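You operate a simulated robot arm through the tools that you are given. There is no shell and no other tool.

You run a simulated robot arm. Do the job below in one go: nothing can be reset, and whatever is moved stays where it is left.

JOB
Zero the gauge, then measure the beige crown: 21 mm goes to PASSED, anything else to REWORK.
Fine: zero with the arm down on the bare anvil, one press; raise the arm again.

Only the result counts: the job must be done as asked and must still hold three seconds after the hand-in. Knocking over, shifting, dropping, spilling or breaking anything else fails it.

ROBOT AND FRAMES
A 6-joint arm with a fingered hand, fixed in place. Base frame: the origin is on the floor under the middle of its stand, x ahead of it, y to its left, z up; the work surface is at about z = 0.8. Lengths are in m, angles in rad, forces in N, time in s.
With the tool pointing down near the work surface it reaches from about 0.3 to 0.7 m from the base axis. Its first joint turns from -2.897 to 2.897 rad. Payload 4 kg.
The tool frame sits at the grasp point between the pads (the TCP): z along the fingers, y along the line on which they close. The tips reach 0.022 m beyond it. The gripper opens to 0.112 m; its body begins 0.06 m behind the TCP. The gripper is a hand of 4 fingers: y runs from the thumb to the fingers, the wrist lies at [0, 0, -0.218] in the tool frame, and closing takes about 1.5 s.
Orientation is that of the tool frame in the base frame, as a unit quaternion [x, y, z, w]. With the fingers straight down and closing along the base's y, the tool's x points along the base's -x, its y along +y and its z along -z.

CONTROLS
- The arm moves only by the tool send_rows. Its argument "commands" is a list of rows, each an object (a shift or turn left out is 0, a gripper value left out holds the last) with "linear": the shift along the base's x, y, z in m, a list of three; "rot": the turn, a rotation vector about the base's x, y, z in rad, a list of three; "fingers": the opening, from 0 (shut) to 1 (fully open). In form: [{"linear": [dx, dy, dz], "rot": [ax, ay, az], "fingers": fingers}, ...]. A call has 1 to 20 rows; each row is the pose to reach, as a shift and turn from the pose commanded when the call began. Each row takes 0.2 s and may step no farther than 0.05 m and 0.15 rad from the row before; otherwise, or with a gripper value out of range, the whole call is refused. Where a pose cannot be reached the arm comes as near as it can. A force on the tool above 90 N (or 10 N above the force at the start of the call, whichever is more), or a blocked arm, ends the call early, and 0.2 s more pass. Each finger travels about 0.045 m/s and halts on what it meets, pressing with about 22 N; the grip force reading is that of the motor and also rises with nothing between the fingers. The clock runs only during rows and for 0.2 s after the last one: add rows that repeat a pose to give the fingers time. It gives the time, the measured TCP pose, the force on the tool (base axes), the opening and the grip force at its end, in the units of the frame above (readings bear some noise), with the torque about the TCP (base axes, N m) and any sound that the robot's microphone picked up.
- Cameras (640 x 400 px; columns grow to the right, rows downward): "scene" is fixed at [0.0499, 0.5076, 1.5229]; the picture's right is [-0.42, -0.91, 0.00], its down [-0.79, 0.36, -0.50] and it looks along [0.45, -0.21, -0.87] (base axes); focal length 314 px, centre (320, 200). "wrist" rides on the gripper at [0.069, 0.004, -0.083] in the tool frame; the picture's right is [-0.06, 1.00, 0.00], its down [-0.77, -0.05, -0.64] and it looks along [-0.64, -0.04, 0.77] (tool axes); focal length 243 px, centre (320, 200). There is no depth. A picture from a camera that has moved, and an enlarged one, comes with that camera's place and axes in the base frame and with its lens. The place of the scene camera against the robot may be out by one fixed shift of up to 0.025 m in any direction.
- grab_frame(camera): a new picture of that camera. No time passes.
- grasp_type(shape): the hand has 4 fingers and takes this shape, open, in about a second: jaw (thumb against the fingers, like two jaws); tri (thumb and two fingers); tip (a fingertip pinch); poke (one finger out to press); point (the index stretched); flat (the hand flat); cup (the hand cupped); fist (a fist). The gripper value then closes the fingers along that shape, each until it touches; the sizes above hold for jaw. It gives what a move gives, with no picture.
- enlarge(camera, box): a new picture of the part [left, top, right, bottom] of that camera's present view, enlarged. No time passes.
- hand_in(): hands the job in; it is judged then, once.

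Nothing tells you positions but the pictures and the camera data. Unless the task says otherwise, let go and move clear before handing in.

The tools are called after "Request:" by a JSON object that holds its "name" and its "arguments". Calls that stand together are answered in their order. send_rows: Moves the arm, as the interface text tells. Its arguments: {"type":"object","properties":{"commands":{"type":"array"}},"required":["commands"]} The other tools are called the same way: grasp_type (shape) gives the hand a shape; grab_frame (camera) takes a picture; enlarge (camera, box) takes an enlarged picture of a part of a camera's view; hand_in () hands the job in.

At the start:

```text
t: 0.0
position: [0.3939, 0.2607, 1.161]
orientation: [0.0, 1.0, 0.001, 0.0]
ft_force: [0.4, -0.1, 0.3]
ft_torque: [0.01, -0.01, 0.0]
gripper_width: 0.1118
grip_force: 0.1
shape: jaw
```

scene: 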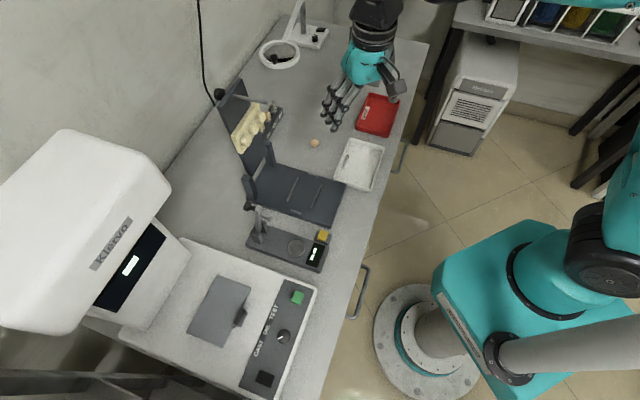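
wrist: 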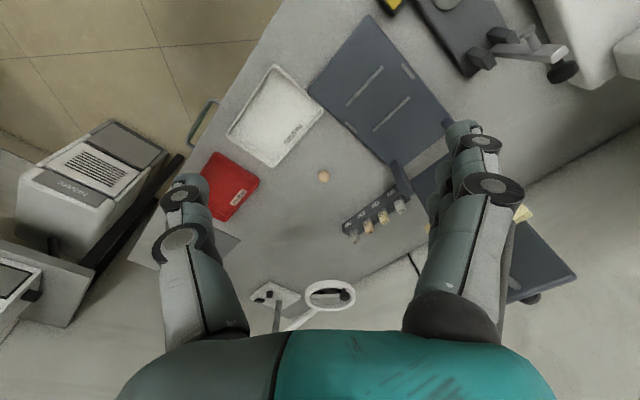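

I see a bench with a dial-gauge stand, a white tray, a red tray, and a small beige crown between the articulator and the trays. I'll take enlarged views to locate things before moving.

Request:
{"name": "enlarge", "arguments": {"camera": "scene", "box": [220, 180, 360, 280]}}

Request:
{"name": "enlarge", "arguments": {"camera": "scene", "box": [290, 80, 410, 200]}}

Request:
{"name": "enlarge", "arguments": {"camera": "wrist", "box": [180, 50, 440, 260]}}

Request:
{"name": "enlarge", "arguments": {"camera": "wrist", "box": [360, 0, 640, 120]}}

```text
4.00 times, centred on (290, 230) of scene
camera zoom: at [0.0499, 0.5076, 1.5229], right [-0.42, -0.91, 0.0], down [-0.79, 0.36, -0.5], along [0.45, -0.21, -0.87], focal length 1255 px, centre (440, 80)
```

zoom: 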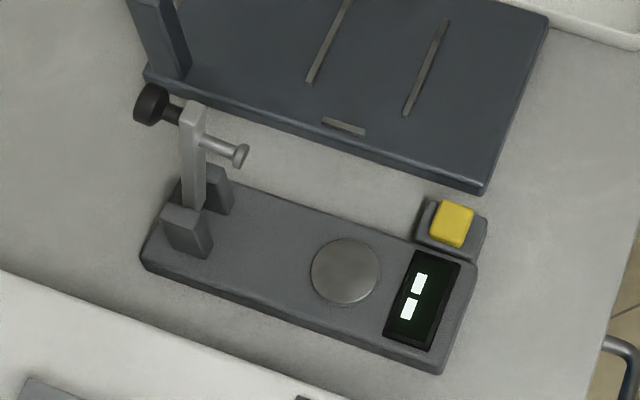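

```text
3.33 times, centred on (350, 140) of scene
camera zoom: at [0.0499, 0.5076, 1.5229], right [-0.42, -0.91, 0.0], down [-0.79, 0.36, -0.5], along [0.45, -0.21, -0.87], focal length 1046 px, centre (220, 400)
```

zoom: 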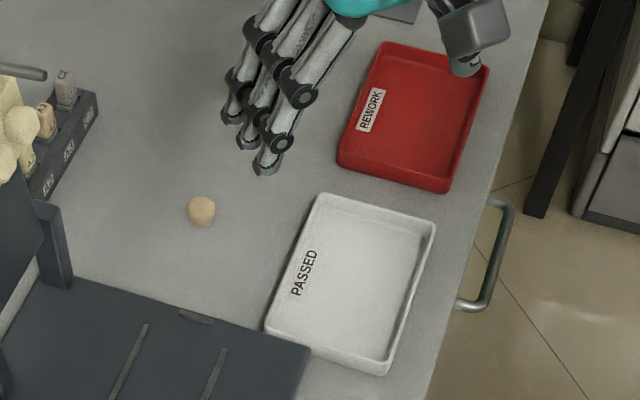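

```text
1.90 times, centred on (310, 155) of wrist
camera zoom: at [0.3251, 0.2661, 1.2443], right [0.06, 1.0, 0.0], down [0.77, -0.05, 0.64], along [0.64, -0.04, -0.77], focal length 462 px, centre (339, 286)
```

zoom: 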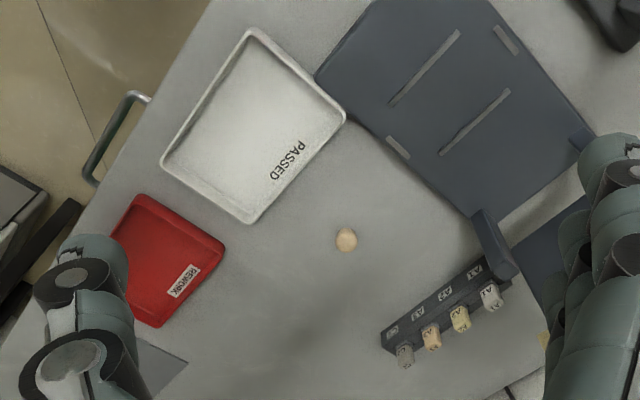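

```text
2.29 times, centred on (500, 60) of wrist
camera zoom: at [0.3251, 0.2661, 1.2443], right [0.06, 1.0, 0.0], down [0.77, -0.05, 0.64], along [0.64, -0.04, -0.77], focal length 555 px, centre (-91, 520)
```

zoom: 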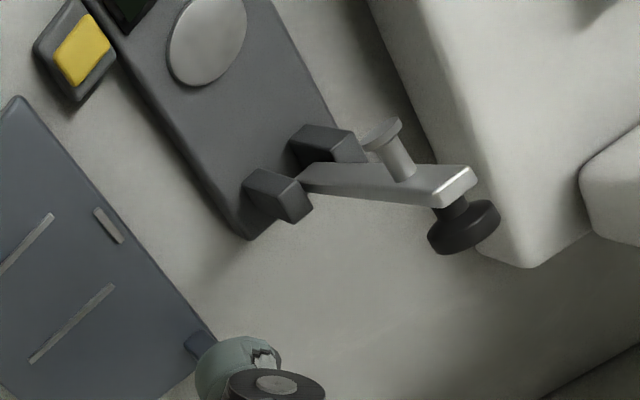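

The gauge is near (0.33, 0.43) with its arm raised at the far end, the crown is near (0.61, 0.26), and the trays are near (0.50, 0.17) and (0.64, 0.03). I'll move the wrist camera, yawed along the gauge, for a better view of it.

Request:
{"name": "send_rows", "arguments": {"commands": [{"linear": [-0.025, 0.006, -0.01], "rot": [0, 0, 0.09]}, {"linear": [-0.05, 0.012, -0.02], "rot": [0, 0, 0.18]}, {"linear": [-0.075, 0.018, -0.03], "rot": [0, 0, 0.27]}, {"linear": [-0.1, 0.025, -0.04], "rot": [0, 0, 0.36]}, {"linear": [-0.125, 0.031, -0.05], "rot": [0, 0, 0.45]}, {"linear": [-0.15, 0.037, -0.06], "rot": [0, 0, 0.54]}, {"linear": [-0.175, 0.043, -0.07], "rot": [0, 0, 0.63]}, {"linear": [-0.2, 0.05, -0.08], "rot": [0, 0, 0.72]}, {"linear": [-0.2, 0.05, -0.08], "rot": [0, 0, 0.72]}]}}

Request:
{"name": "grab_frame", "arguments": {"camera": "wrist"}}

Request:
{"name": "grab_frame", "arguments": {"camera": "scene"}}

```text
t: 2.0
position: [0.1918, 0.3098, 1.0797]
orientation: [-0.352, 0.936, 0.0, 0.0]
ft_force: [-0.9, 0.1, -0.1]
ft_torque: [-0.01, 0.03, -0.02]
gripper_width: 0.1117
grip_force: 0.1
shape: jaw
```

```text
taken
camera wrist: at [0.1369, 0.2685, 1.1637], right [-0.61, 0.79, 0.0], down [0.61, 0.47, 0.64], along [0.51, 0.39, -0.77], focal length 243 px, centre (320, 200)
```

wrist: 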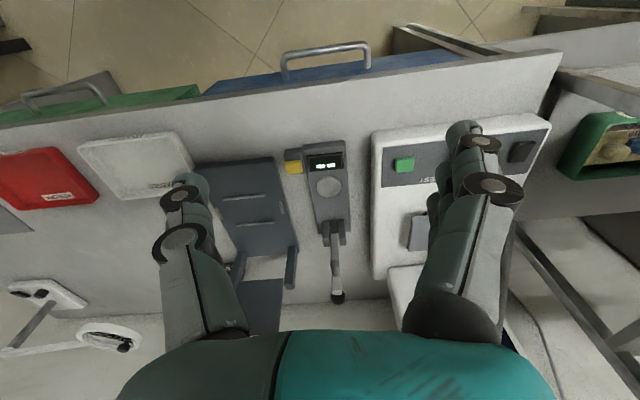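

```text
taken
```

scene: 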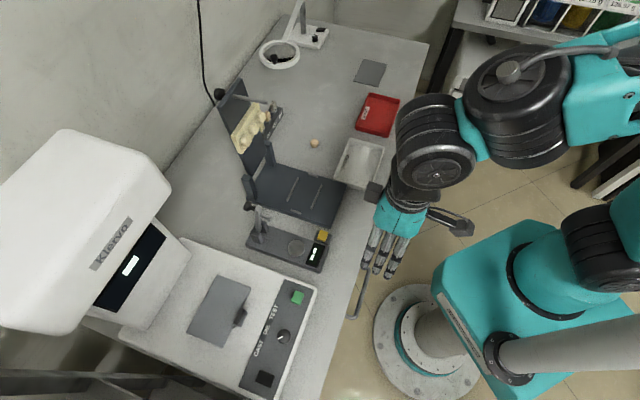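

Request:
{"name": "enlarge", "arguments": {"camera": "wrist", "box": [260, 130, 400, 310]}}

Request:
{"name": "enlarge", "arguments": {"camera": "scene", "box": [235, 190, 345, 280]}}

Request:
{"name": "enlarge", "arguments": {"camera": "wrist", "box": [280, 135, 360, 205]}}

```text
2.22 times, centred on (330, 220) of wrist
camera zoom: at [0.1369, 0.2685, 1.1637], right [-0.61, 0.79, 0.0], down [0.61, 0.47, 0.64], along [0.51, 0.39, -0.77], focal length 539 px, centre (298, 156)
```

zoom: 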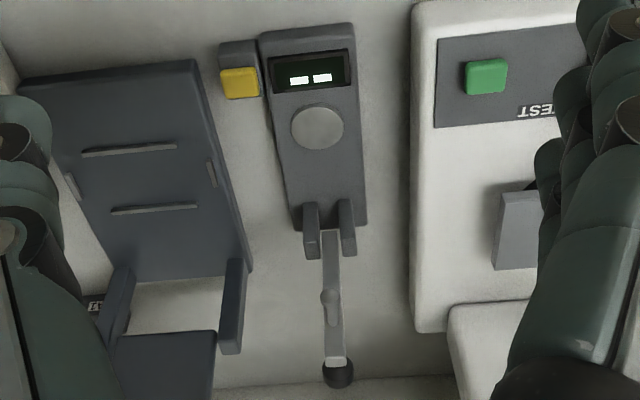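

```text
4.44 times, centred on (290, 235) of scene
camera zoom: at [0.0499, 0.5076, 1.5229], right [-0.42, -0.91, 0.0], down [-0.79, 0.36, -0.5], along [0.45, -0.21, -0.87], focal length 1394 px, centre (453, 44)
```

zoom: 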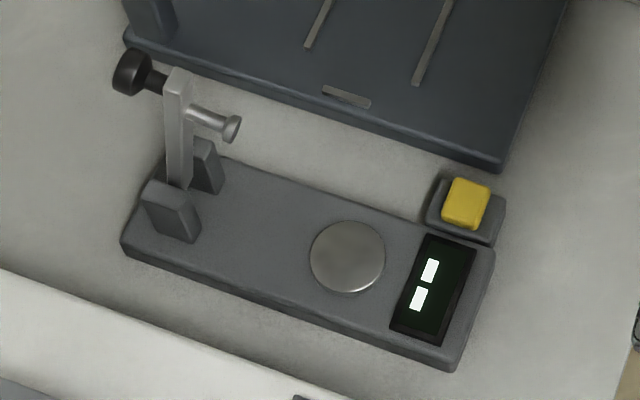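

```text
5.71 times, centred on (320, 170) of wrist
camera zoom: at [0.1369, 0.2685, 1.1637], right [-0.61, 0.79, 0.0], down [0.61, 0.47, 0.64], along [0.51, 0.39, -0.77], focal length 1386 px, centre (320, 371)
```

zoom: 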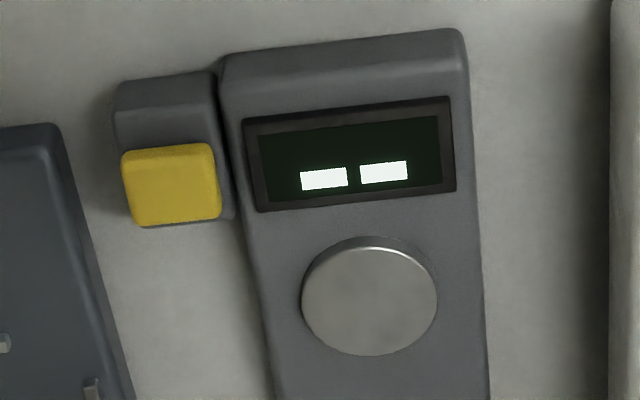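

The display shows dashes with the arm up; the gauge axis is at about 45° yaw, with the anvil near (0.326, 0.432) and the hinge near (0.39, 0.495). I'll zoom in on the arm and the crown before choosing a way to move the arm.

Request:
{"name": "enlarge", "arguments": {"camera": "wrist", "box": [300, 210, 370, 310]}}

Request:
{"name": "enlarge", "arguments": {"camera": "scene", "box": [240, 195, 300, 250]}}

Request:
{"name": "enlarge", "arguments": {"camera": "scene", "box": [295, 125, 335, 160]}}

```text
4.00 times, centred on (335, 260) of wrist
camera zoom: at [0.1369, 0.2685, 1.1637], right [-0.61, 0.79, 0.0], down [0.61, 0.47, 0.64], along [0.51, 0.39, -0.77], focal length 970 px, centre (260, -40)
```

zoom: 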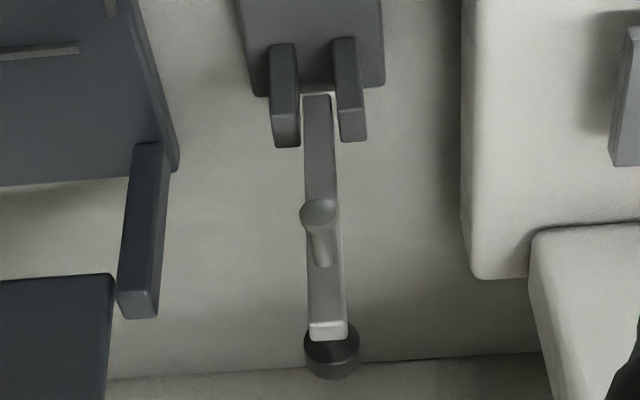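

```text
7.27 times, centred on (270, 222) of scene
camera zoom: at [0.0499, 0.5076, 1.5229], right [-0.42, -0.91, 0.0], down [-0.79, 0.36, -0.5], along [0.45, -0.21, -0.87], focal length 2282 px, centre (684, 36)
```

zoom: 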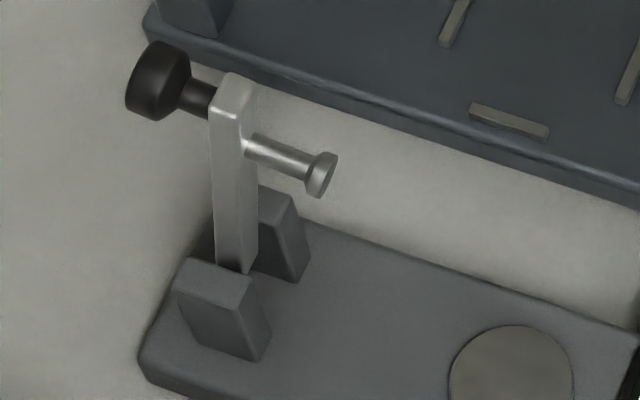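

```text
11.43 times, centred on (315, 142) of scene
camera zoom: at [0.0499, 0.5076, 1.5229], right [-0.42, -0.91, 0.0], down [-0.79, 0.36, -0.5], along [0.45, -0.21, -0.87], focal length 3586 px, centre (377, 857)
```

zoom: 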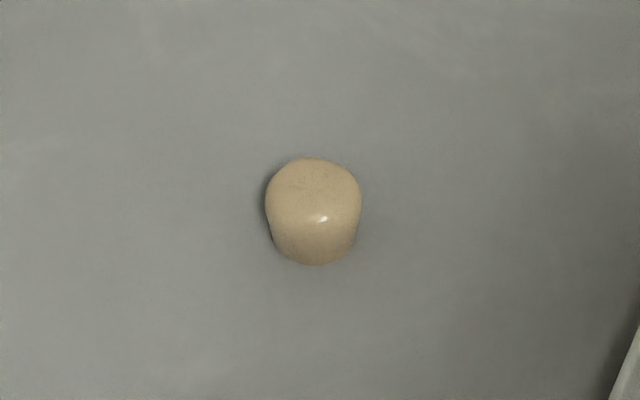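

The arm leans slightly forward, with its black knob near (0.395, 0.502, 0.977), and the furnace hood looks to be about 0.13 m away from it. I'll move closer for a precise look at the arm and knob.

Request:
{"name": "send_rows", "arguments": {"commands": [{"linear": [0.026, 0.024, 0.005], "rot": [0, 0, 0.015]}, {"linear": [0.052, 0.048, 0.01], "rot": [0, 0, 0.03]}, {"linear": [0.079, 0.072, 0.015], "rot": [0, 0, 0.045]}, {"linear": [0.105, 0.097, 0.02], "rot": [0, 0, 0.06]}, {"linear": [0.132, 0.121, 0.02], "rot": [0, 0, 0.065]}, {"linear": [0.132, 0.121, 0.02], "rot": [0, 0, 0.065]}]}}

Request:
{"name": "grab_frame", "arguments": {"camera": "wrist"}}

Request:
{"name": "grab_frame", "arguments": {"camera": "scene"}}

```text
t: 3.4
position: [0.3272, 0.4326, 1.099]
orientation: [-0.382, 0.924, 0.0, 0.0]
ft_force: [-0.5, -0.4, 0.6]
ft_torque: [0.01, 0.02, -0.04]
gripper_width: 0.1118
grip_force: 0.1
shape: jaw
```

```text
taken
camera wrist: at [0.2743, 0.3879, 1.183], right [-0.66, 0.75, 0.0], down [0.58, 0.51, 0.64], along [0.48, 0.42, -0.77], focal length 243 px, centre (320, 200)
```

wrist: 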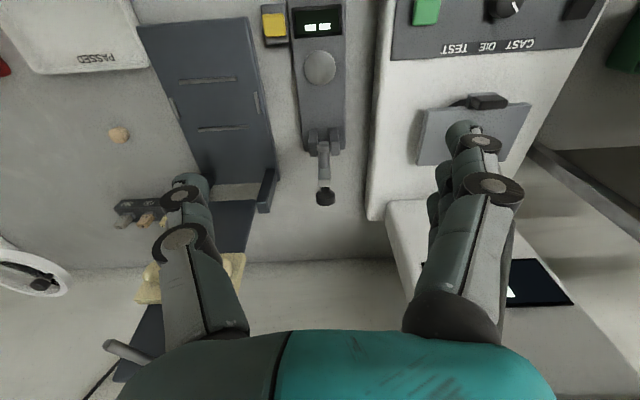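

```text
taken
```

scene: 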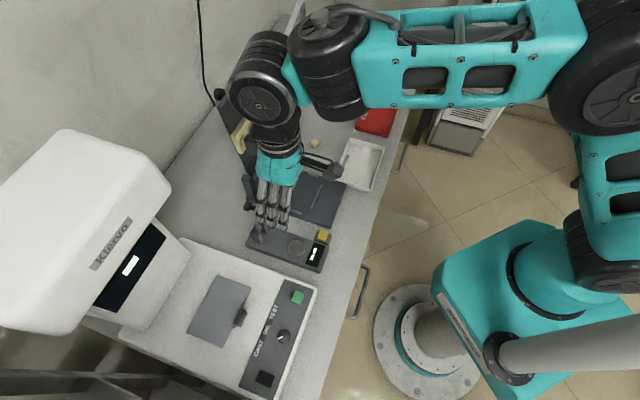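

The gauge arm is now seen almost directly from the front, close to the optical centre. I'll zoom in to get its exact geometry.

Request:
{"name": "enlarge", "arguments": {"camera": "wrist", "box": [280, 110, 370, 220]}}

Request:
{"name": "enlarge", "arguments": {"camera": "wrist", "box": [240, 0, 360, 100]}}

Request:
{"name": "enlarge", "arguments": {"camera": "wrist", "box": [340, 160, 640, 400]}}

Request:
{"name": "enlarge", "arguments": {"camera": "wrist", "box": [95, 110, 145, 150]}}

```text
3.64 times, centred on (325, 165) of wrist
camera zoom: at [0.2743, 0.3879, 1.183], right [-0.66, 0.75, 0.0], down [0.58, 0.51, 0.64], along [0.48, 0.42, -0.77], focal length 882 px, centre (302, 327)
```

zoom: 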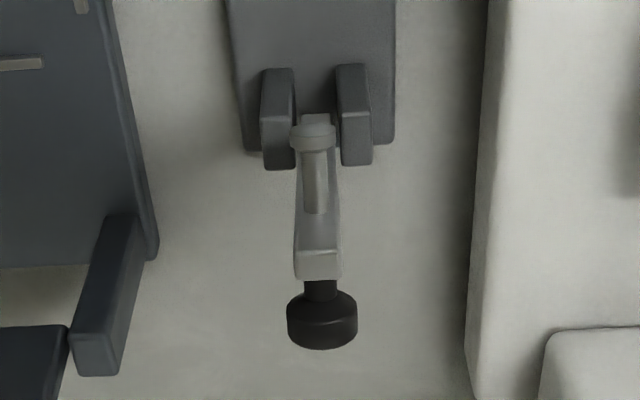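

```text
4.00 times, centred on (300, 50) of wrist
camera zoom: at [0.2743, 0.3879, 1.183], right [-0.66, 0.75, 0.0], down [0.58, 0.51, 0.64], along [0.48, 0.42, -0.77], focal length 970 px, centre (400, 800)
```

zoom: 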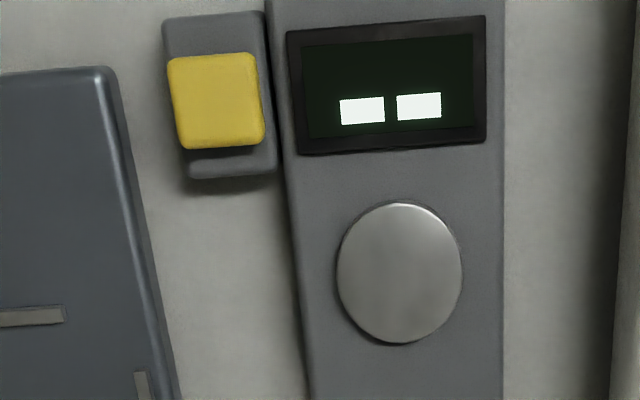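

```text
1.67 times, centred on (490, 280) of wrist
camera zoom: at [0.2743, 0.3879, 1.183], right [-0.66, 0.75, 0.0], down [0.58, 0.51, 0.64], along [0.48, 0.42, -0.77], focal length 404 px, centre (37, 67)
```

zoom: 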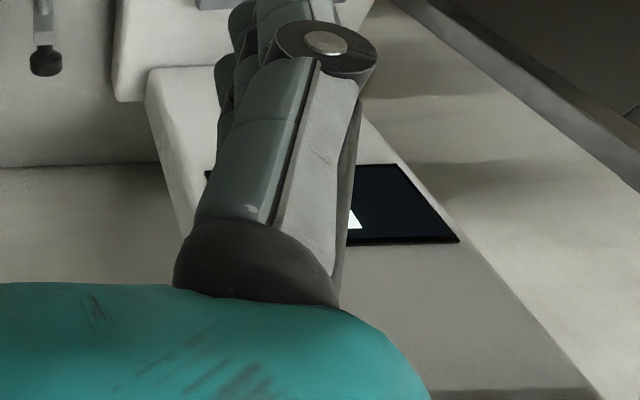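

```text
10.00 times, centred on (120, 130) of wrist
camera zoom: at [0.2743, 0.3879, 1.183], right [-0.66, 0.75, 0.0], down [0.58, 0.51, 0.64], along [0.48, 0.42, -0.77], focal length 2426 px, centre (2320, 900)
```

zoom: 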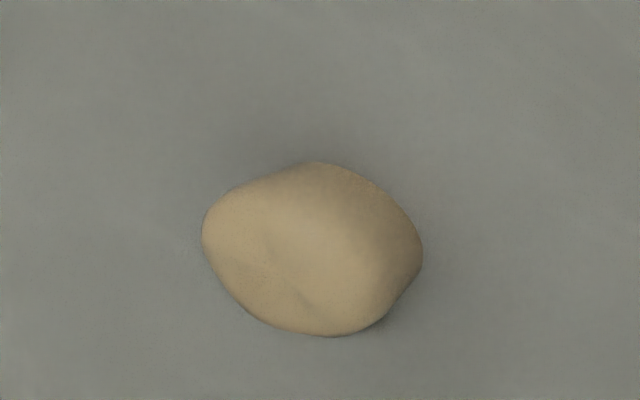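

The geometry is now consistent between views: hinge about g=0.635, z=0.855, knob centre at about (0.399, 0.506, 0.974), and anvil straight in front of it. I'll narrow the fingers and hover above the knob to check alignment.

Request:
{"name": "send_rows", "arguments": {"commands": [{"linear": [0.02, 0.02, 0.0], "fingers": 0.54}, {"linear": [0.04, 0.04, 0.0]}, {"linear": [0.06, 0.06, 0.0]}, {"linear": [0.073, 0.073, 0.0]}, {"linear": [0.073, 0.073, -0.02]}, {"linear": [0.073, 0.073, -0.04]}, {"linear": [0.073, 0.073, -0.04]}]}}

Request:
{"name": "grab_frame", "arguments": {"camera": "wrist"}}

Request:
{"name": "enlarge", "arguments": {"camera": "scene", "box": [190, 120, 350, 280]}}

```text
t: 5.0
position: [0.3992, 0.5031, 1.0596]
orientation: [-0.383, 0.924, 0.0, 0.001]
ft_force: [0.1, -0.5, -0.1]
ft_torque: [0.0, 0.01, 0.03]
gripper_width: 0.061
grip_force: 0.1
shape: jaw
```

```text
taken
camera wrist: at [0.3474, 0.4587, 1.1435], right [-0.66, 0.75, 0.0], down [0.58, 0.51, 0.64], along [0.48, 0.42, -0.77], focal length 243 px, centre (320, 200)
```

wrist: 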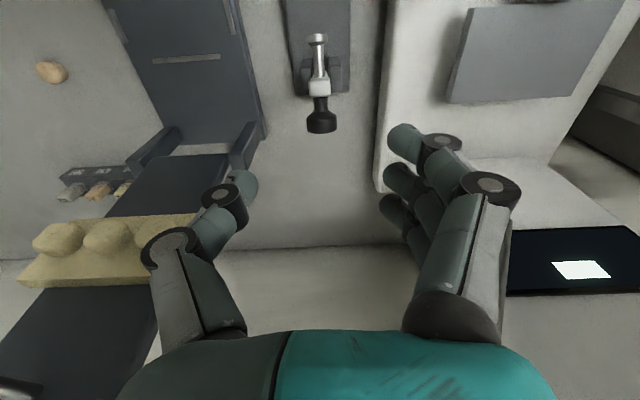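

```text
2.50 times, centred on (270, 200) of scene
camera zoom: at [0.0499, 0.5076, 1.5229], right [-0.42, -0.91, 0.0], down [-0.79, 0.36, -0.5], along [0.45, -0.21, -0.87], focal length 784 px, centre (445, 200)
```

zoom: 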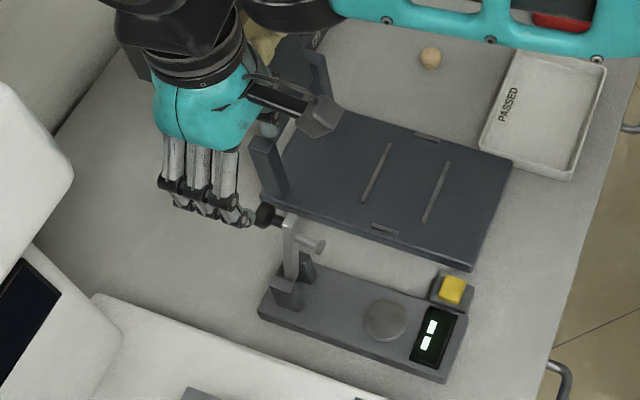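

The knob and TCP line up laterally. I'll zoom in to refine the knob's fore-aft position and see where the finger pads are.

Request:
{"name": "enlarge", "arguments": {"camera": "wrist", "box": [270, 20, 370, 140]}}

Request:
{"name": "enlarge", "arguments": {"camera": "wrist", "box": [140, 100, 540, 350]}}

```text
3.33 times, centred on (320, 80) of wrist
camera zoom: at [0.3474, 0.4587, 1.1435], right [-0.66, 0.75, 0.0], down [0.58, 0.51, 0.64], along [0.48, 0.42, -0.77], focal length 809 px, centre (320, 600)
```

zoom: 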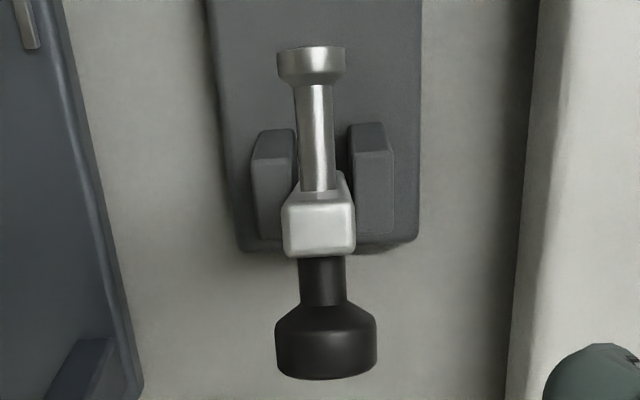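

```text
1.60 times, centred on (340, 225) of wrist
camera zoom: at [0.3474, 0.4587, 1.1435], right [-0.66, 0.75, 0.0], down [0.58, 0.51, 0.64], along [0.48, 0.42, -0.77], focal length 388 px, centre (288, 160)
```

zoom: 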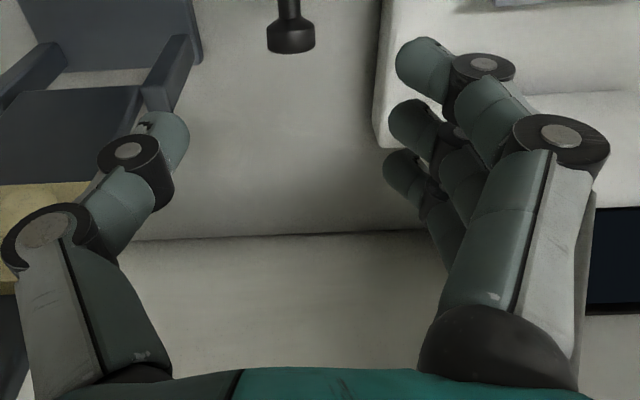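

The knob is about 21 mm wide and sits at g≈0.639, p≈0.0766, in line with the fingers. I'll descend around it with the fingers partly open.

Request:
{"name": "send_rows", "arguments": {"commands": [{"linear": [0, 0.001, -0.025]}, {"linear": [0, 0.001, -0.05]}, {"linear": [0, 0.001, -0.07]}, {"linear": [0, 0.001, -0.086]}, {"linear": [0, 0.001, -0.086]}]}}

Request:
{"name": "grab_frame", "arguments": {"camera": "wrist"}}

Request:
{"name": "enlarge", "arguments": {"camera": "scene", "box": [220, 150, 340, 280]}}

```text
t: 6.2
position: [0.3992, 0.5048, 0.9745]
orientation: [-0.383, 0.924, 0.001, 0.0]
ft_force: [0.0, 0.6, -0.2]
ft_torque: [0.04, -0.02, -0.03]
gripper_width: 0.0611
grip_force: 0.1
shape: jaw
```

```text
taken
camera wrist: at [0.3469, 0.4598, 1.0579], right [-0.66, 0.75, 0.0], down [0.58, 0.51, 0.64], along [0.48, 0.42, -0.77], focal length 243 px, centre (320, 200)
```

wrist: 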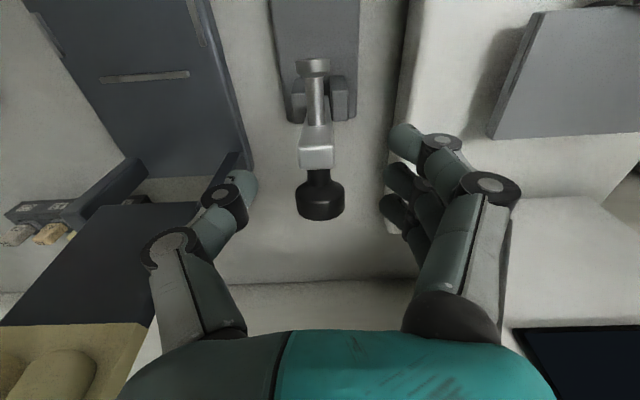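

```text
3.08 times, centred on (280, 215) of scene
camera zoom: at [0.0499, 0.5076, 1.5229], right [-0.42, -0.91, 0.0], down [-0.79, 0.36, -0.5], along [0.45, -0.21, -0.87], focal length 965 px, centre (443, 154)
```

zoom: 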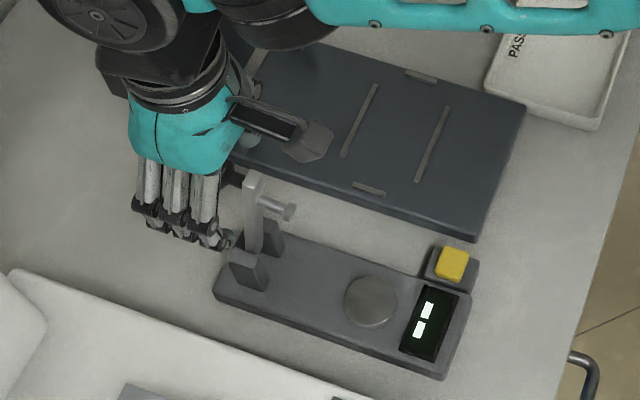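

The knob is right at the grasp point (image centre). I'll close gently onto it, limiting the closing so the side fingers do not block the bar.

Request:
{"name": "send_rows", "arguments": {"commands": [{"linear": [0, 0, 0], "fingers": 0.3}, {"linear": [0, 0, 0], "fingers": 0.2}, {"linear": [0, 0, 0], "fingers": 0.15}, {"linear": [0, 0, 0], "fingers": 0.15}, {"linear": [0, 0, 0], "fingers": 0.15}]}}

Request:
{"name": "grab_frame", "arguments": {"camera": "wrist"}}

```text
t: 7.4
position: [0.3983, 0.5053, 0.9747]
orientation: [-0.382, 0.924, 0.0, 0.0]
ft_force: [0.4, 0.2, 0.6]
ft_torque: [0.02, 0.02, 0.01]
gripper_width: 0.0175
grip_force: 0.0
shape: jaw
```

```text
taken
camera wrist: at [0.3469, 0.4598, 1.0582], right [-0.66, 0.75, 0.0], down [0.58, 0.51, 0.64], along [0.48, 0.42, -0.77], focal length 243 px, centre (320, 200)
```

wrist: 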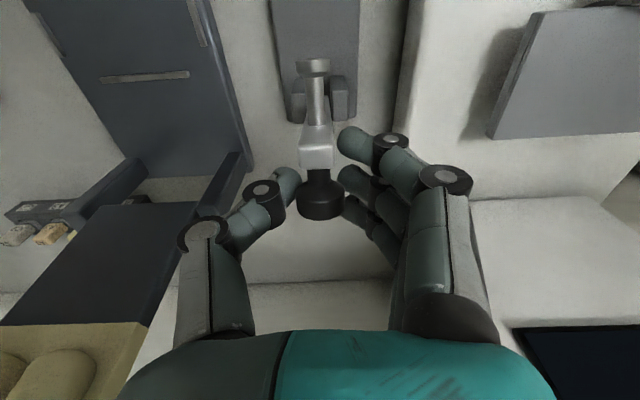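

No grip force yet, so I need to see how the pads sit relative to the knob.

Request:
{"name": "enlarge", "arguments": {"camera": "wrist", "box": [230, 100, 430, 260]}}

Request:
{"name": "enlarge", "arguments": {"camera": "scene", "box": [230, 190, 300, 250]}}

```text
2.50 times, centred on (330, 180) of wrist
camera zoom: at [0.3469, 0.4598, 1.0582], right [-0.66, 0.75, 0.0], down [0.58, 0.51, 0.64], along [0.48, 0.42, -0.77], focal length 606 px, centre (295, 250)
```

zoom: 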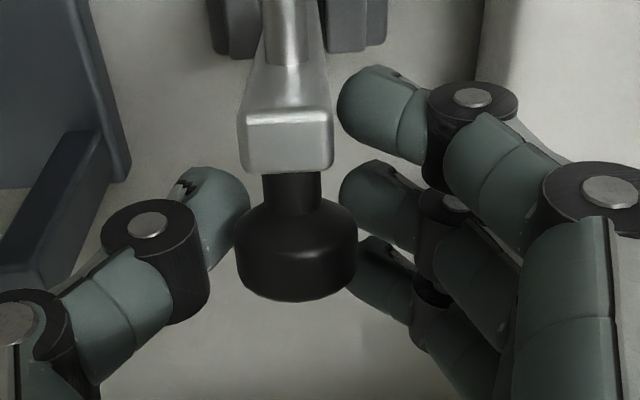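

```text
6.67 times, centred on (265, 220) of scene
camera zoom: at [0.0499, 0.5076, 1.5229], right [-0.42, -0.91, 0.0], down [-0.79, 0.36, -0.5], along [0.45, -0.21, -0.87], focal length 2092 px, centre (687, 67)
```

zoom: 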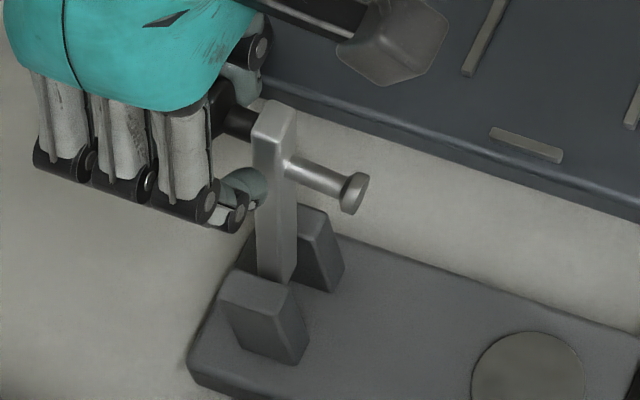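

The fingertips' closest points sit about 12 mm below the TCP, so they are under the knob's middle. I'll reopen, rise 12 mm and close again.

Request:
{"name": "send_rows", "arguments": {"commands": [{"linear": [0, 0, 0], "fingers": 0.35}, {"linear": [0, 0, 0], "fingers": 0.35}, {"linear": [0, 0, 0.006], "fingers": 0.35}, {"linear": [0, 0, 0.012], "fingers": 0.35}, {"linear": [0, 0, 0.012], "fingers": 0.25}, {"linear": [0, 0, 0.012], "fingers": 0.15}, {"linear": [0, 0, 0.012], "fingers": 0.15}, {"linear": [0, 0, 0.012], "fingers": 0.15}, {"linear": [0, 0, 0.012], "fingers": 0.15}]}}

Request:
{"name": "enlarge", "arguments": {"camera": "wrist", "box": [230, 100, 430, 260]}}

Request:
{"name": "enlarge", "arguments": {"camera": "scene", "box": [230, 180, 340, 280]}}

```text
t: 9.4
position: [0.3997, 0.5057, 0.9867]
orientation: [-0.383, 0.924, 0.0, 0.0]
ft_force: [-0.5, 0.5, 1.2]
ft_torque: [0.05, -0.02, 0.0]
gripper_width: 0.0175
grip_force: 0.0
shape: jaw
```

```text
2.50 times, centred on (330, 180) of wrist
camera zoom: at [0.3477, 0.4604, 1.0703], right [-0.66, 0.75, 0.0], down [0.58, 0.51, 0.64], along [0.48, 0.42, -0.77], focal length 606 px, centre (295, 250)
```

zoom: 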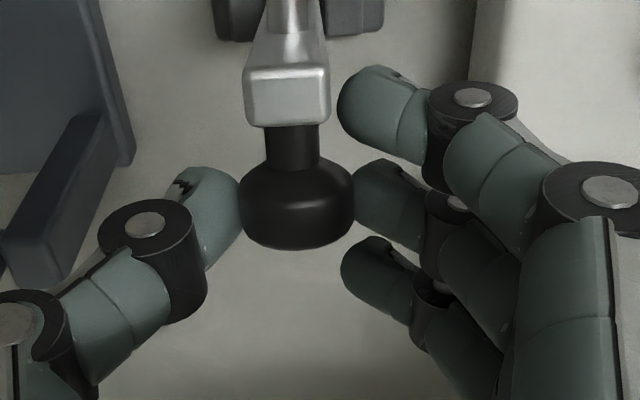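

```text
4.00 times, centred on (285, 230) of scene
camera zoom: at [0.0499, 0.5076, 1.5229], right [-0.42, -0.91, 0.0], down [-0.79, 0.36, -0.5], along [0.45, -0.21, -0.87], focal length 1255 px, centre (460, 80)
```

zoom: 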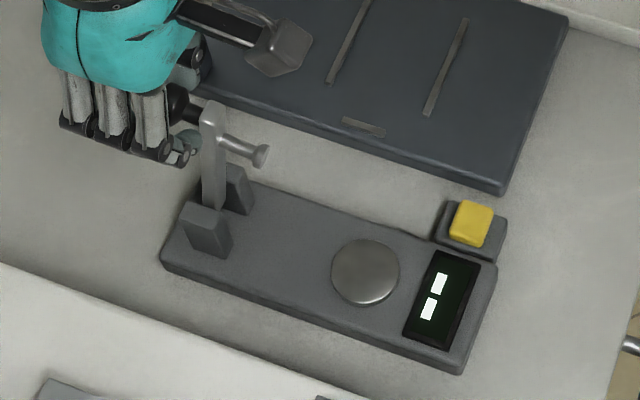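

The knob is now held between thumb and middle finger. I'll tighten slightly to get some grip and then test with a small first step of the arc.

Request:
{"name": "send_rows", "arguments": {"commands": [{"linear": [0, 0, 0], "fingers": 0.125}, {"linear": [0, 0, 0], "fingers": 0.125}, {"linear": [0, 0, 0], "fingers": 0.125}]}}

Request:
{"name": "enlarge", "arguments": {"camera": "wrist", "box": [230, 100, 430, 260]}}

```text
t: 10.2
position: [0.3996, 0.5042, 0.9859]
orientation: [-0.382, 0.924, 0.0, -0.001]
ft_force: [2.5, -2.9, -2.4]
ft_torque: [-0.03, 0.03, -0.13]
gripper_width: 0.0086
grip_force: 21.6
shape: jaw
```

```text
2.50 times, centred on (330, 180) of wrist
camera zoom: at [0.3481, 0.46, 1.07], right [-0.66, 0.75, 0.0], down [0.58, 0.51, 0.64], along [0.48, 0.42, -0.77], focal length 606 px, centre (295, 250)
```

zoom: 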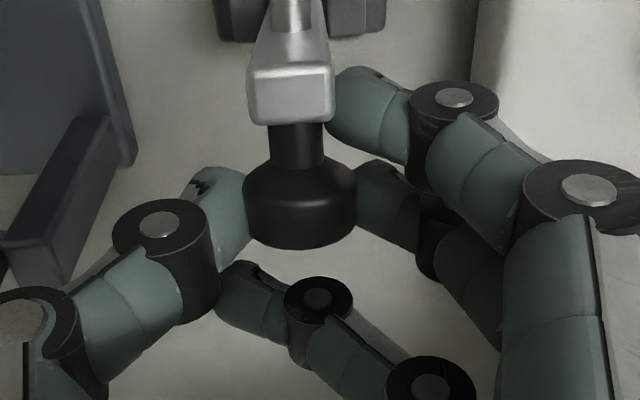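

The grip is firm now (thumb and middle finger on the knob, ring finger behind it). I'll start the lowering arc with a small portion and check forces.

Request:
{"name": "send_rows", "arguments": {"commands": [{"linear": [-0.0054, -0.0054, 0.0]}, {"linear": [-0.0109, -0.0109, -0.0003]}, {"linear": [-0.018, -0.018, -0.0015]}, {"linear": [-0.0253, -0.0253, -0.004]}, {"linear": [-0.0253, -0.0253, -0.004]}]}}

Request:
{"name": "grab_frame", "arguments": {"camera": "wrist"}}

Request:
{"name": "enlarge", "arguments": {"camera": "scene", "box": [230, 180, 340, 280]}}

```text
t: 11.4
position: [0.3741, 0.4814, 0.9841]
orientation: [-0.382, 0.924, 0.001, -0.001]
ft_force: [10.7, -6.0, -6.5]
ft_torque: [0.03, -0.23, -0.16]
gripper_width: 0.0081
grip_force: 22.0
shape: jaw
```

```text
taken
camera wrist: at [0.3218, 0.4354, 1.0663], right [-0.66, 0.75, 0.0], down [0.58, 0.51, 0.64], along [0.48, 0.42, -0.77], focal length 243 px, centre (320, 200)
```

wrist: 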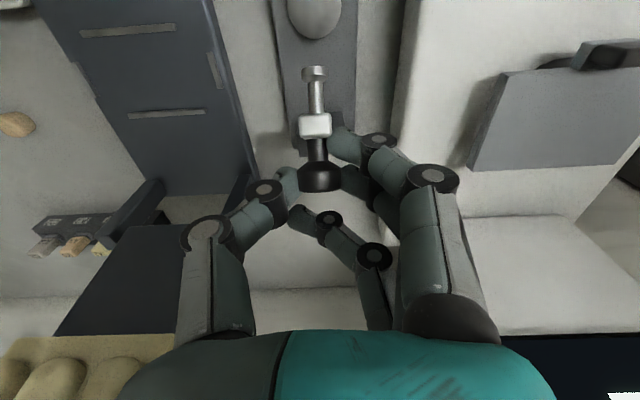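

```text
4.00 times, centred on (285, 230) of scene
camera zoom: at [0.0499, 0.5076, 1.5229], right [-0.42, -0.91, 0.0], down [-0.79, 0.36, -0.5], along [0.45, -0.21, -0.87], focal length 1255 px, centre (460, 80)
```

zoom: 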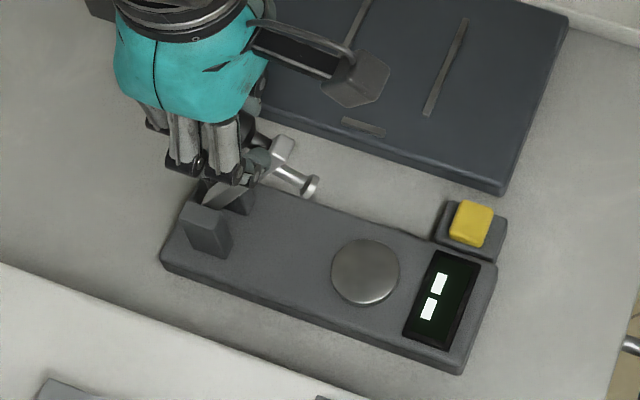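

The arm follows well, with about 12 N of side force and the base unmoved. I'll continue the arc in another portion.

Request:
{"name": "send_rows", "arguments": {"commands": [{"linear": [-0.0071, -0.0071, -0.0031]}, {"linear": [-0.0138, -0.0138, -0.007]}, {"linear": [-0.0203, -0.0203, -0.0117]}, {"linear": [-0.0264, -0.0264, -0.0174]}, {"linear": [-0.0264, -0.0264, -0.0174]}]}}

Request:
{"name": "grab_frame", "arguments": {"camera": "wrist"}}

Request:
{"name": "enlarge", "arguments": {"camera": "scene", "box": [230, 180, 340, 280]}}

```text
t: 12.6
position: [0.3482, 0.4536, 0.9648]
orientation: [-0.382, 0.924, 0.0, 0.001]
ft_force: [11.2, -6.0, -2.9]
ft_torque: [0.03, -0.24, -0.09]
gripper_width: 0.0079
grip_force: 22.5
shape: jaw
```

```text
taken
camera wrist: at [0.2956, 0.4093, 1.0481], right [-0.66, 0.75, 0.0], down [0.58, 0.51, 0.64], along [0.48, 0.42, -0.77], focal length 243 px, centre (320, 200)
```

wrist: 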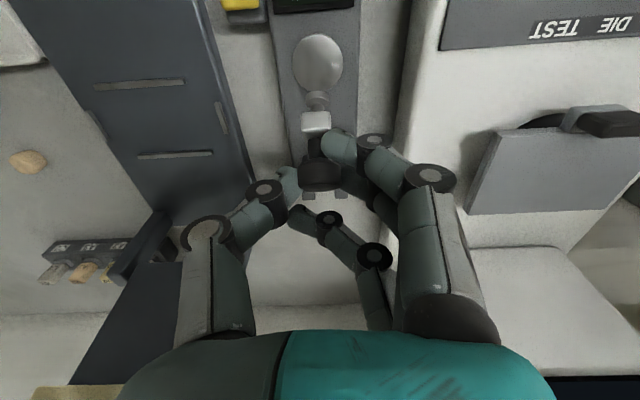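

```text
4.00 times, centred on (285, 230) of scene
camera zoom: at [0.0499, 0.5076, 1.5229], right [-0.42, -0.91, 0.0], down [-0.79, 0.36, -0.5], along [0.45, -0.21, -0.87], focal length 1255 px, centre (460, 80)
```

zoom: 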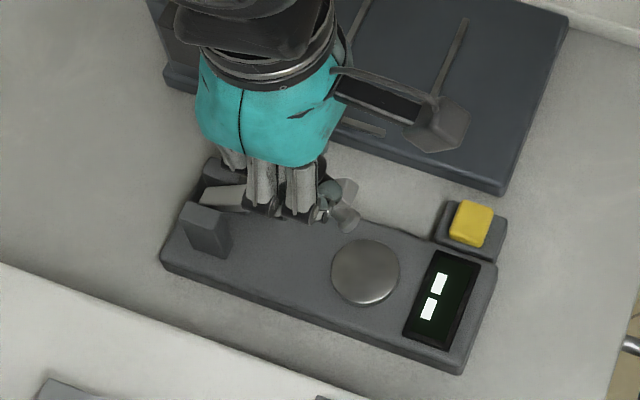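

Lowering is going well at about 55°. I'll continue down to about 25°.

Request:
{"name": "send_rows", "arguments": {"commands": [{"linear": [-0.0058, -0.0058, -0.0065]}, {"linear": [-0.0112, -0.0112, -0.0134]}, {"linear": [-0.0162, -0.0162, -0.021]}, {"linear": [-0.0207, -0.0207, -0.0292]}, {"linear": [-0.0247, -0.0247, -0.038]}, {"linear": [-0.028, -0.028, -0.0472]}, {"linear": [-0.028, -0.028, -0.0472]}]}}

Request:
{"name": "grab_frame", "arguments": {"camera": "wrist"}}

Request:
{"name": "enlarge", "arguments": {"camera": "scene", "box": [230, 180, 340, 280]}}

```text
t: 14.2
position: [0.3209, 0.4265, 0.9202]
orientation: [-0.383, 0.924, 0.0, 0.0]
ft_force: [15.7, -3.7, -3.3]
ft_torque: [0.04, -0.24, 0.03]
gripper_width: 0.0071
grip_force: 22.4
shape: jaw
```

```text
taken
camera wrist: at [0.2679, 0.3814, 1.0033], right [-0.66, 0.75, 0.0], down [0.58, 0.51, 0.64], along [0.48, 0.42, -0.77], focal length 243 px, centre (320, 200)
```

wrist: 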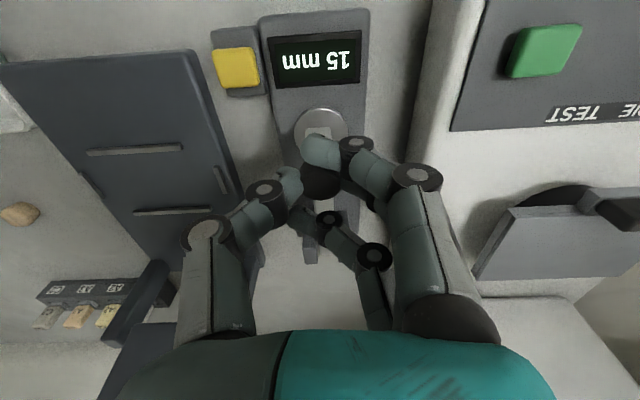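

```text
4.00 times, centred on (285, 230) of scene
camera zoom: at [0.0499, 0.5076, 1.5229], right [-0.42, -0.91, 0.0], down [-0.79, 0.36, -0.5], along [0.45, -0.21, -0.87], focal length 1255 px, centre (460, 80)
```

zoom: 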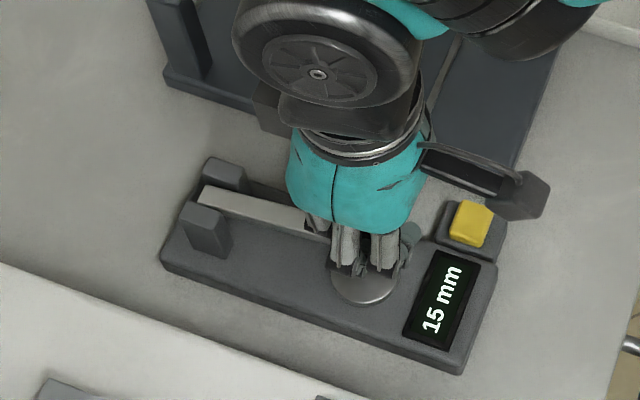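

The display now reads "15 mm" with the arm partway down. I'll go further down in small steps until it rests on the anvil.

Request:
{"name": "send_rows", "arguments": {"commands": [{"linear": [-0.0015, -0.0015, -0.005]}, {"linear": [-0.0028, -0.0028, -0.0096]}, {"linear": [-0.0036, -0.0036, -0.013]}, {"linear": [-0.0036, -0.0036, -0.013]}]}}

Request:
{"name": "grab_frame", "arguments": {"camera": "wrist"}}

```text
t: 15.2
position: [0.3163, 0.4206, 0.906]
orientation: [-0.382, 0.924, 0.0, 0.0]
ft_force: [14.4, -2.7, -3.2]
ft_torque: [0.01, -0.23, 0.01]
gripper_width: 0.0074
grip_force: 22.1
shape: jaw
```

```text
taken
camera wrist: at [0.2642, 0.3775, 0.9893], right [-0.66, 0.75, 0.0], down [0.58, 0.51, 0.64], along [0.48, 0.42, -0.77], focal length 243 px, centre (320, 200)
```

wrist: 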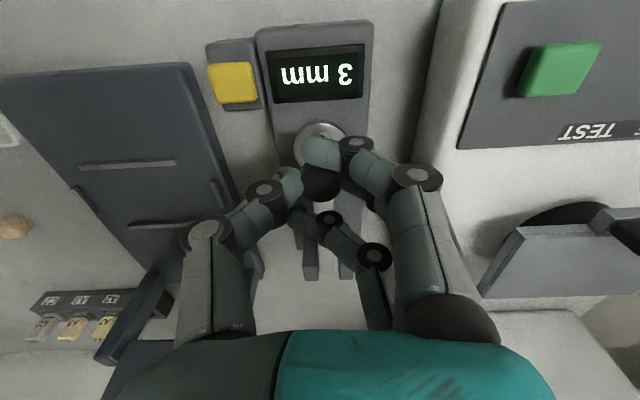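

The reading is 3 mm and still dropping; there's no sign of contact yet. I'll lower in smaller increments.

Request:
{"name": "send_rows", "arguments": {"commands": [{"linear": [-0.0005, -0.0005, -0.002]}, {"linear": [-0.001, -0.001, -0.004]}, {"linear": [-0.001, -0.001, -0.004]}]}}

Request:
{"name": "enlarge", "arguments": {"camera": "wrist", "box": [200, 20, 440, 170]}}

```text
t: 16.0
position: [0.3152, 0.4209, 0.9027]
orientation: [-0.382, 0.924, 0.0, 0.0]
ft_force: [15.2, -3.9, -1.5]
ft_torque: [0.0, -0.25, -0.01]
gripper_width: 0.0073
grip_force: 22.3
shape: jaw
```

```text
2.67 times, centred on (320, 95) of wrist
camera zoom: at [0.263, 0.3764, 0.9853], right [-0.66, 0.75, 0.0], down [0.58, 0.51, 0.64], along [0.48, 0.42, -0.77], focal length 647 px, centre (320, 480)
```

zoom: 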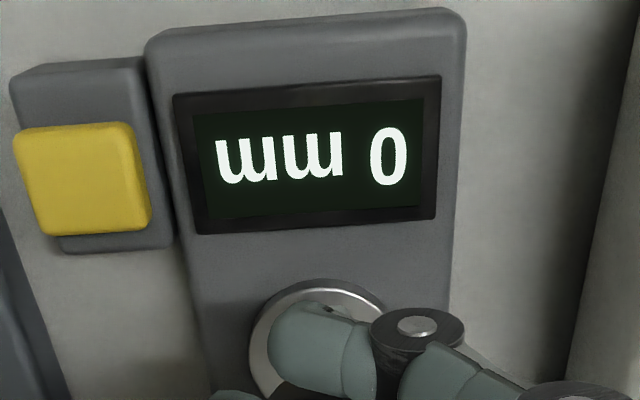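

It reads 0 mm but there's no contact force yet, so the true zero lies lower. I'll keep going down gently.

Request:
{"name": "send_rows", "arguments": {"commands": [{"linear": [-0.0004, -0.0004, -0.002]}, {"linear": [-0.0008, -0.0008, -0.004]}, {"linear": [-0.0008, -0.0008, -0.004]}]}}

Request:
{"name": "enlarge", "arguments": {"camera": "wrist", "box": [200, 20, 440, 170]}}

```text
t: 16.8
position: [0.315, 0.4206, 0.8977]
orientation: [-0.383, 0.924, -0.001, 0.001]
ft_force: [17.7, -4.4, 6.2]
ft_torque: [0.0, -0.32, 0.04]
gripper_width: 0.0073
grip_force: 22.2
shape: jaw
```

```text
2.67 times, centred on (320, 95) of wrist
camera zoom: at [0.2622, 0.3757, 0.981], right [-0.66, 0.75, 0.0], down [0.58, 0.51, 0.64], along [0.48, 0.42, -0.77], focal length 647 px, centre (320, 480)
```

zoom: 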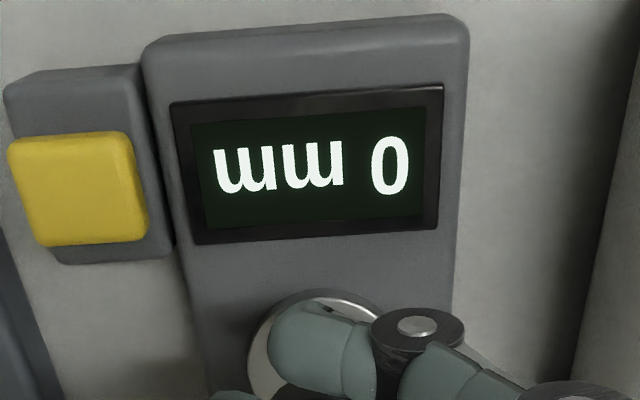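

The vertical force rose to about +6 N, so the spindle is resting on the anvil. I'll open the fingers slowly and check that the arm stays down.

Request:
{"name": "send_rows", "arguments": {"commands": [{"linear": [0.0005, 0.0005, 0], "fingers": 0.15}, {"linear": [0.0005, 0.0005, 0], "fingers": 0.2}, {"linear": [0.0005, 0.0005, 0], "fingers": 0.3}, {"linear": [0.0005, 0.0005, 0], "fingers": 0.4}, {"linear": [0.0005, 0.0005, 0], "fingers": 0.5}, {"linear": [0.0005, 0.0005, 0], "fingers": 0.54}, {"linear": [0.0005, 0.0005, 0], "fingers": 0.54}]}}

Request:
{"name": "grab_frame", "arguments": {"camera": "wrist"}}

Request:
{"name": "enlarge", "arguments": {"camera": "scene", "box": [230, 180, 340, 280]}}

```text
t: 18.4
position: [0.3135, 0.421, 0.8968]
orientation: [-0.383, 0.924, 0.0, -0.001]
ft_force: [-0.2, -0.2, -0.4]
ft_torque: [0.01, 0.0, -0.03]
gripper_width: 0.0599
grip_force: 0.1
shape: jaw
```

```text
taken
camera wrist: at [0.2618, 0.3767, 0.9808], right [-0.66, 0.75, 0.0], down [0.58, 0.51, 0.64], along [0.48, 0.42, -0.77], focal length 243 px, centre (320, 200)
```

wrist: 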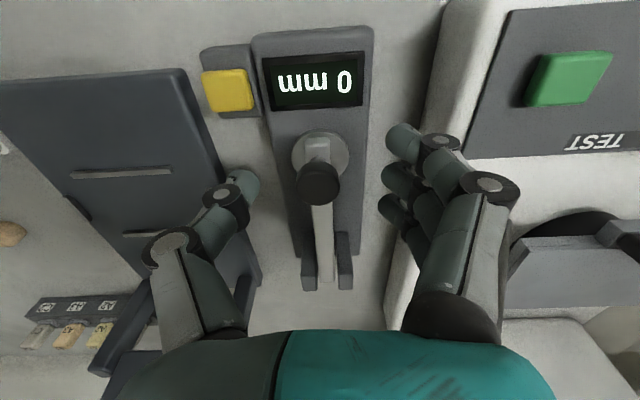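

```text
4.00 times, centred on (285, 230) of scene
camera zoom: at [0.0499, 0.5076, 1.5229], right [-0.42, -0.91, 0.0], down [-0.79, 0.36, -0.5], along [0.45, -0.21, -0.87], focal length 1255 px, centre (460, 80)
```

zoom: 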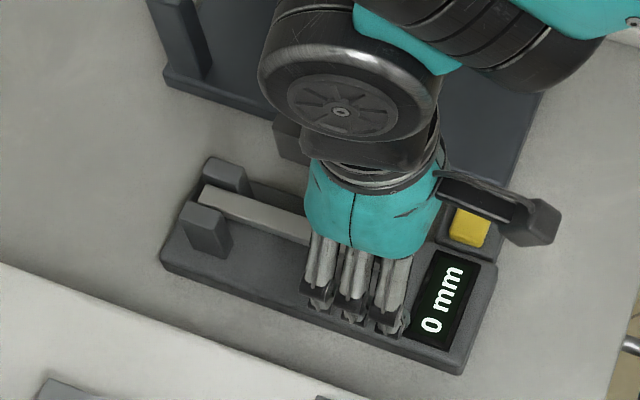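

The arm stays down and reads "0 mm" (with an unknown offset), and the button is at about (0.328, 0.363, 0.832). I'll rise clear and switch to the poke shape.

Request:
{"name": "send_rows", "arguments": {"commands": [{"linear": [0, 0, 0.03]}, {"linear": [0, 0, 0.07]}, {"linear": [0, 0, 0.11]}, {"linear": [0, 0, 0.15]}, {"linear": [0, 0, 0.15]}]}}

Request:
{"name": "grasp_type", "arguments": {"shape": "poke"}}

Request:
{"name": "grab_frame", "arguments": {"camera": "wrist"}}

Request:
{"name": "grab_frame", "arguments": {"camera": "scene"}}

```text
t: 19.6
position: [0.3168, 0.4216, 1.0474]
orientation: [-0.382, 0.924, 0.0, 0.0]
ft_force: [0.5, -0.5, -0.1]
ft_torque: [0.0, 0.01, 0.0]
gripper_width: 0.0597
grip_force: 0.1
shape: jaw
```

```text
t: 20.5
position: [0.3155, 0.4204, 1.0467]
orientation: [-0.382, 0.924, 0.0, 0.0]
ft_force: [-0.3, 0.8, -0.4]
ft_torque: [-0.02, 0.01, 0.0]
gripper_width: 0.0
grip_force: 0.1
shape: poke
```

```text
taken
camera wrist: at [0.2644, 0.3761, 1.13], right [-0.66, 0.75, 0.0], down [0.58, 0.51, 0.64], along [0.48, 0.42, -0.77], focal length 243 px, centre (320, 200)
```

wrist: 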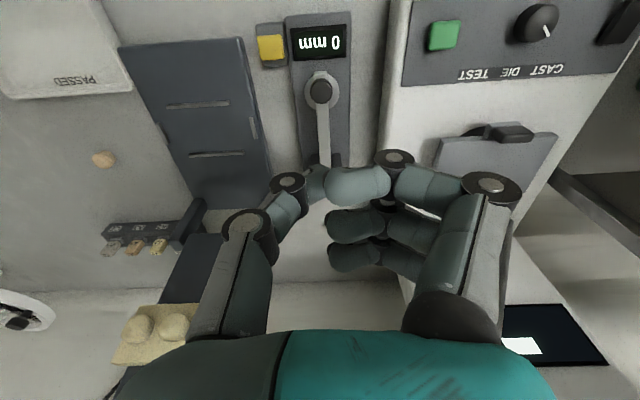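

```text
taken
```

scene: 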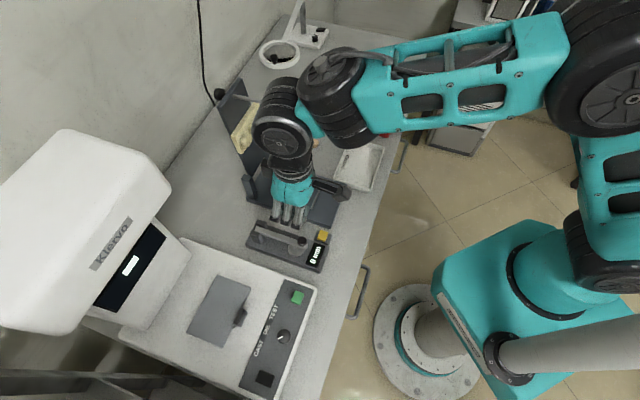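

The poke shape looks more curled than expected; I'll inspect it up close before deciding how to press.

Request:
{"name": "enlarge", "arguments": {"camera": "wrist", "box": [180, 100, 540, 340]}}

Request:
{"name": "enlarge", "arguments": {"camera": "scene", "box": [230, 120, 370, 280]}}

```text
1.67 times, centred on (360, 220) of wrist
camera zoom: at [0.2644, 0.3761, 1.13], right [-0.66, 0.75, 0.0], down [0.58, 0.51, 0.64], along [0.48, 0.42, -0.77], focal length 404 px, centre (253, 167)
```

zoom: 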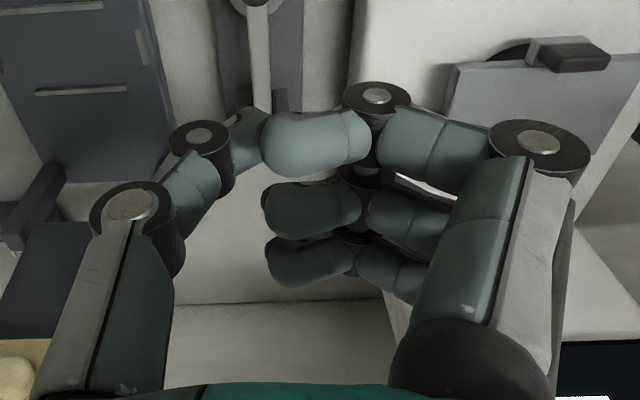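

```text
2.50 times, centred on (300, 200) of scene
camera zoom: at [0.0499, 0.5076, 1.5229], right [-0.42, -0.91, 0.0], down [-0.79, 0.36, -0.5], along [0.45, -0.21, -0.87], focal length 784 px, centre (370, 200)
```

zoom: 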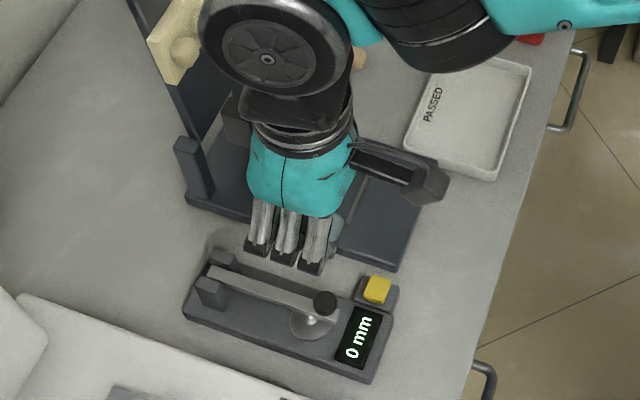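

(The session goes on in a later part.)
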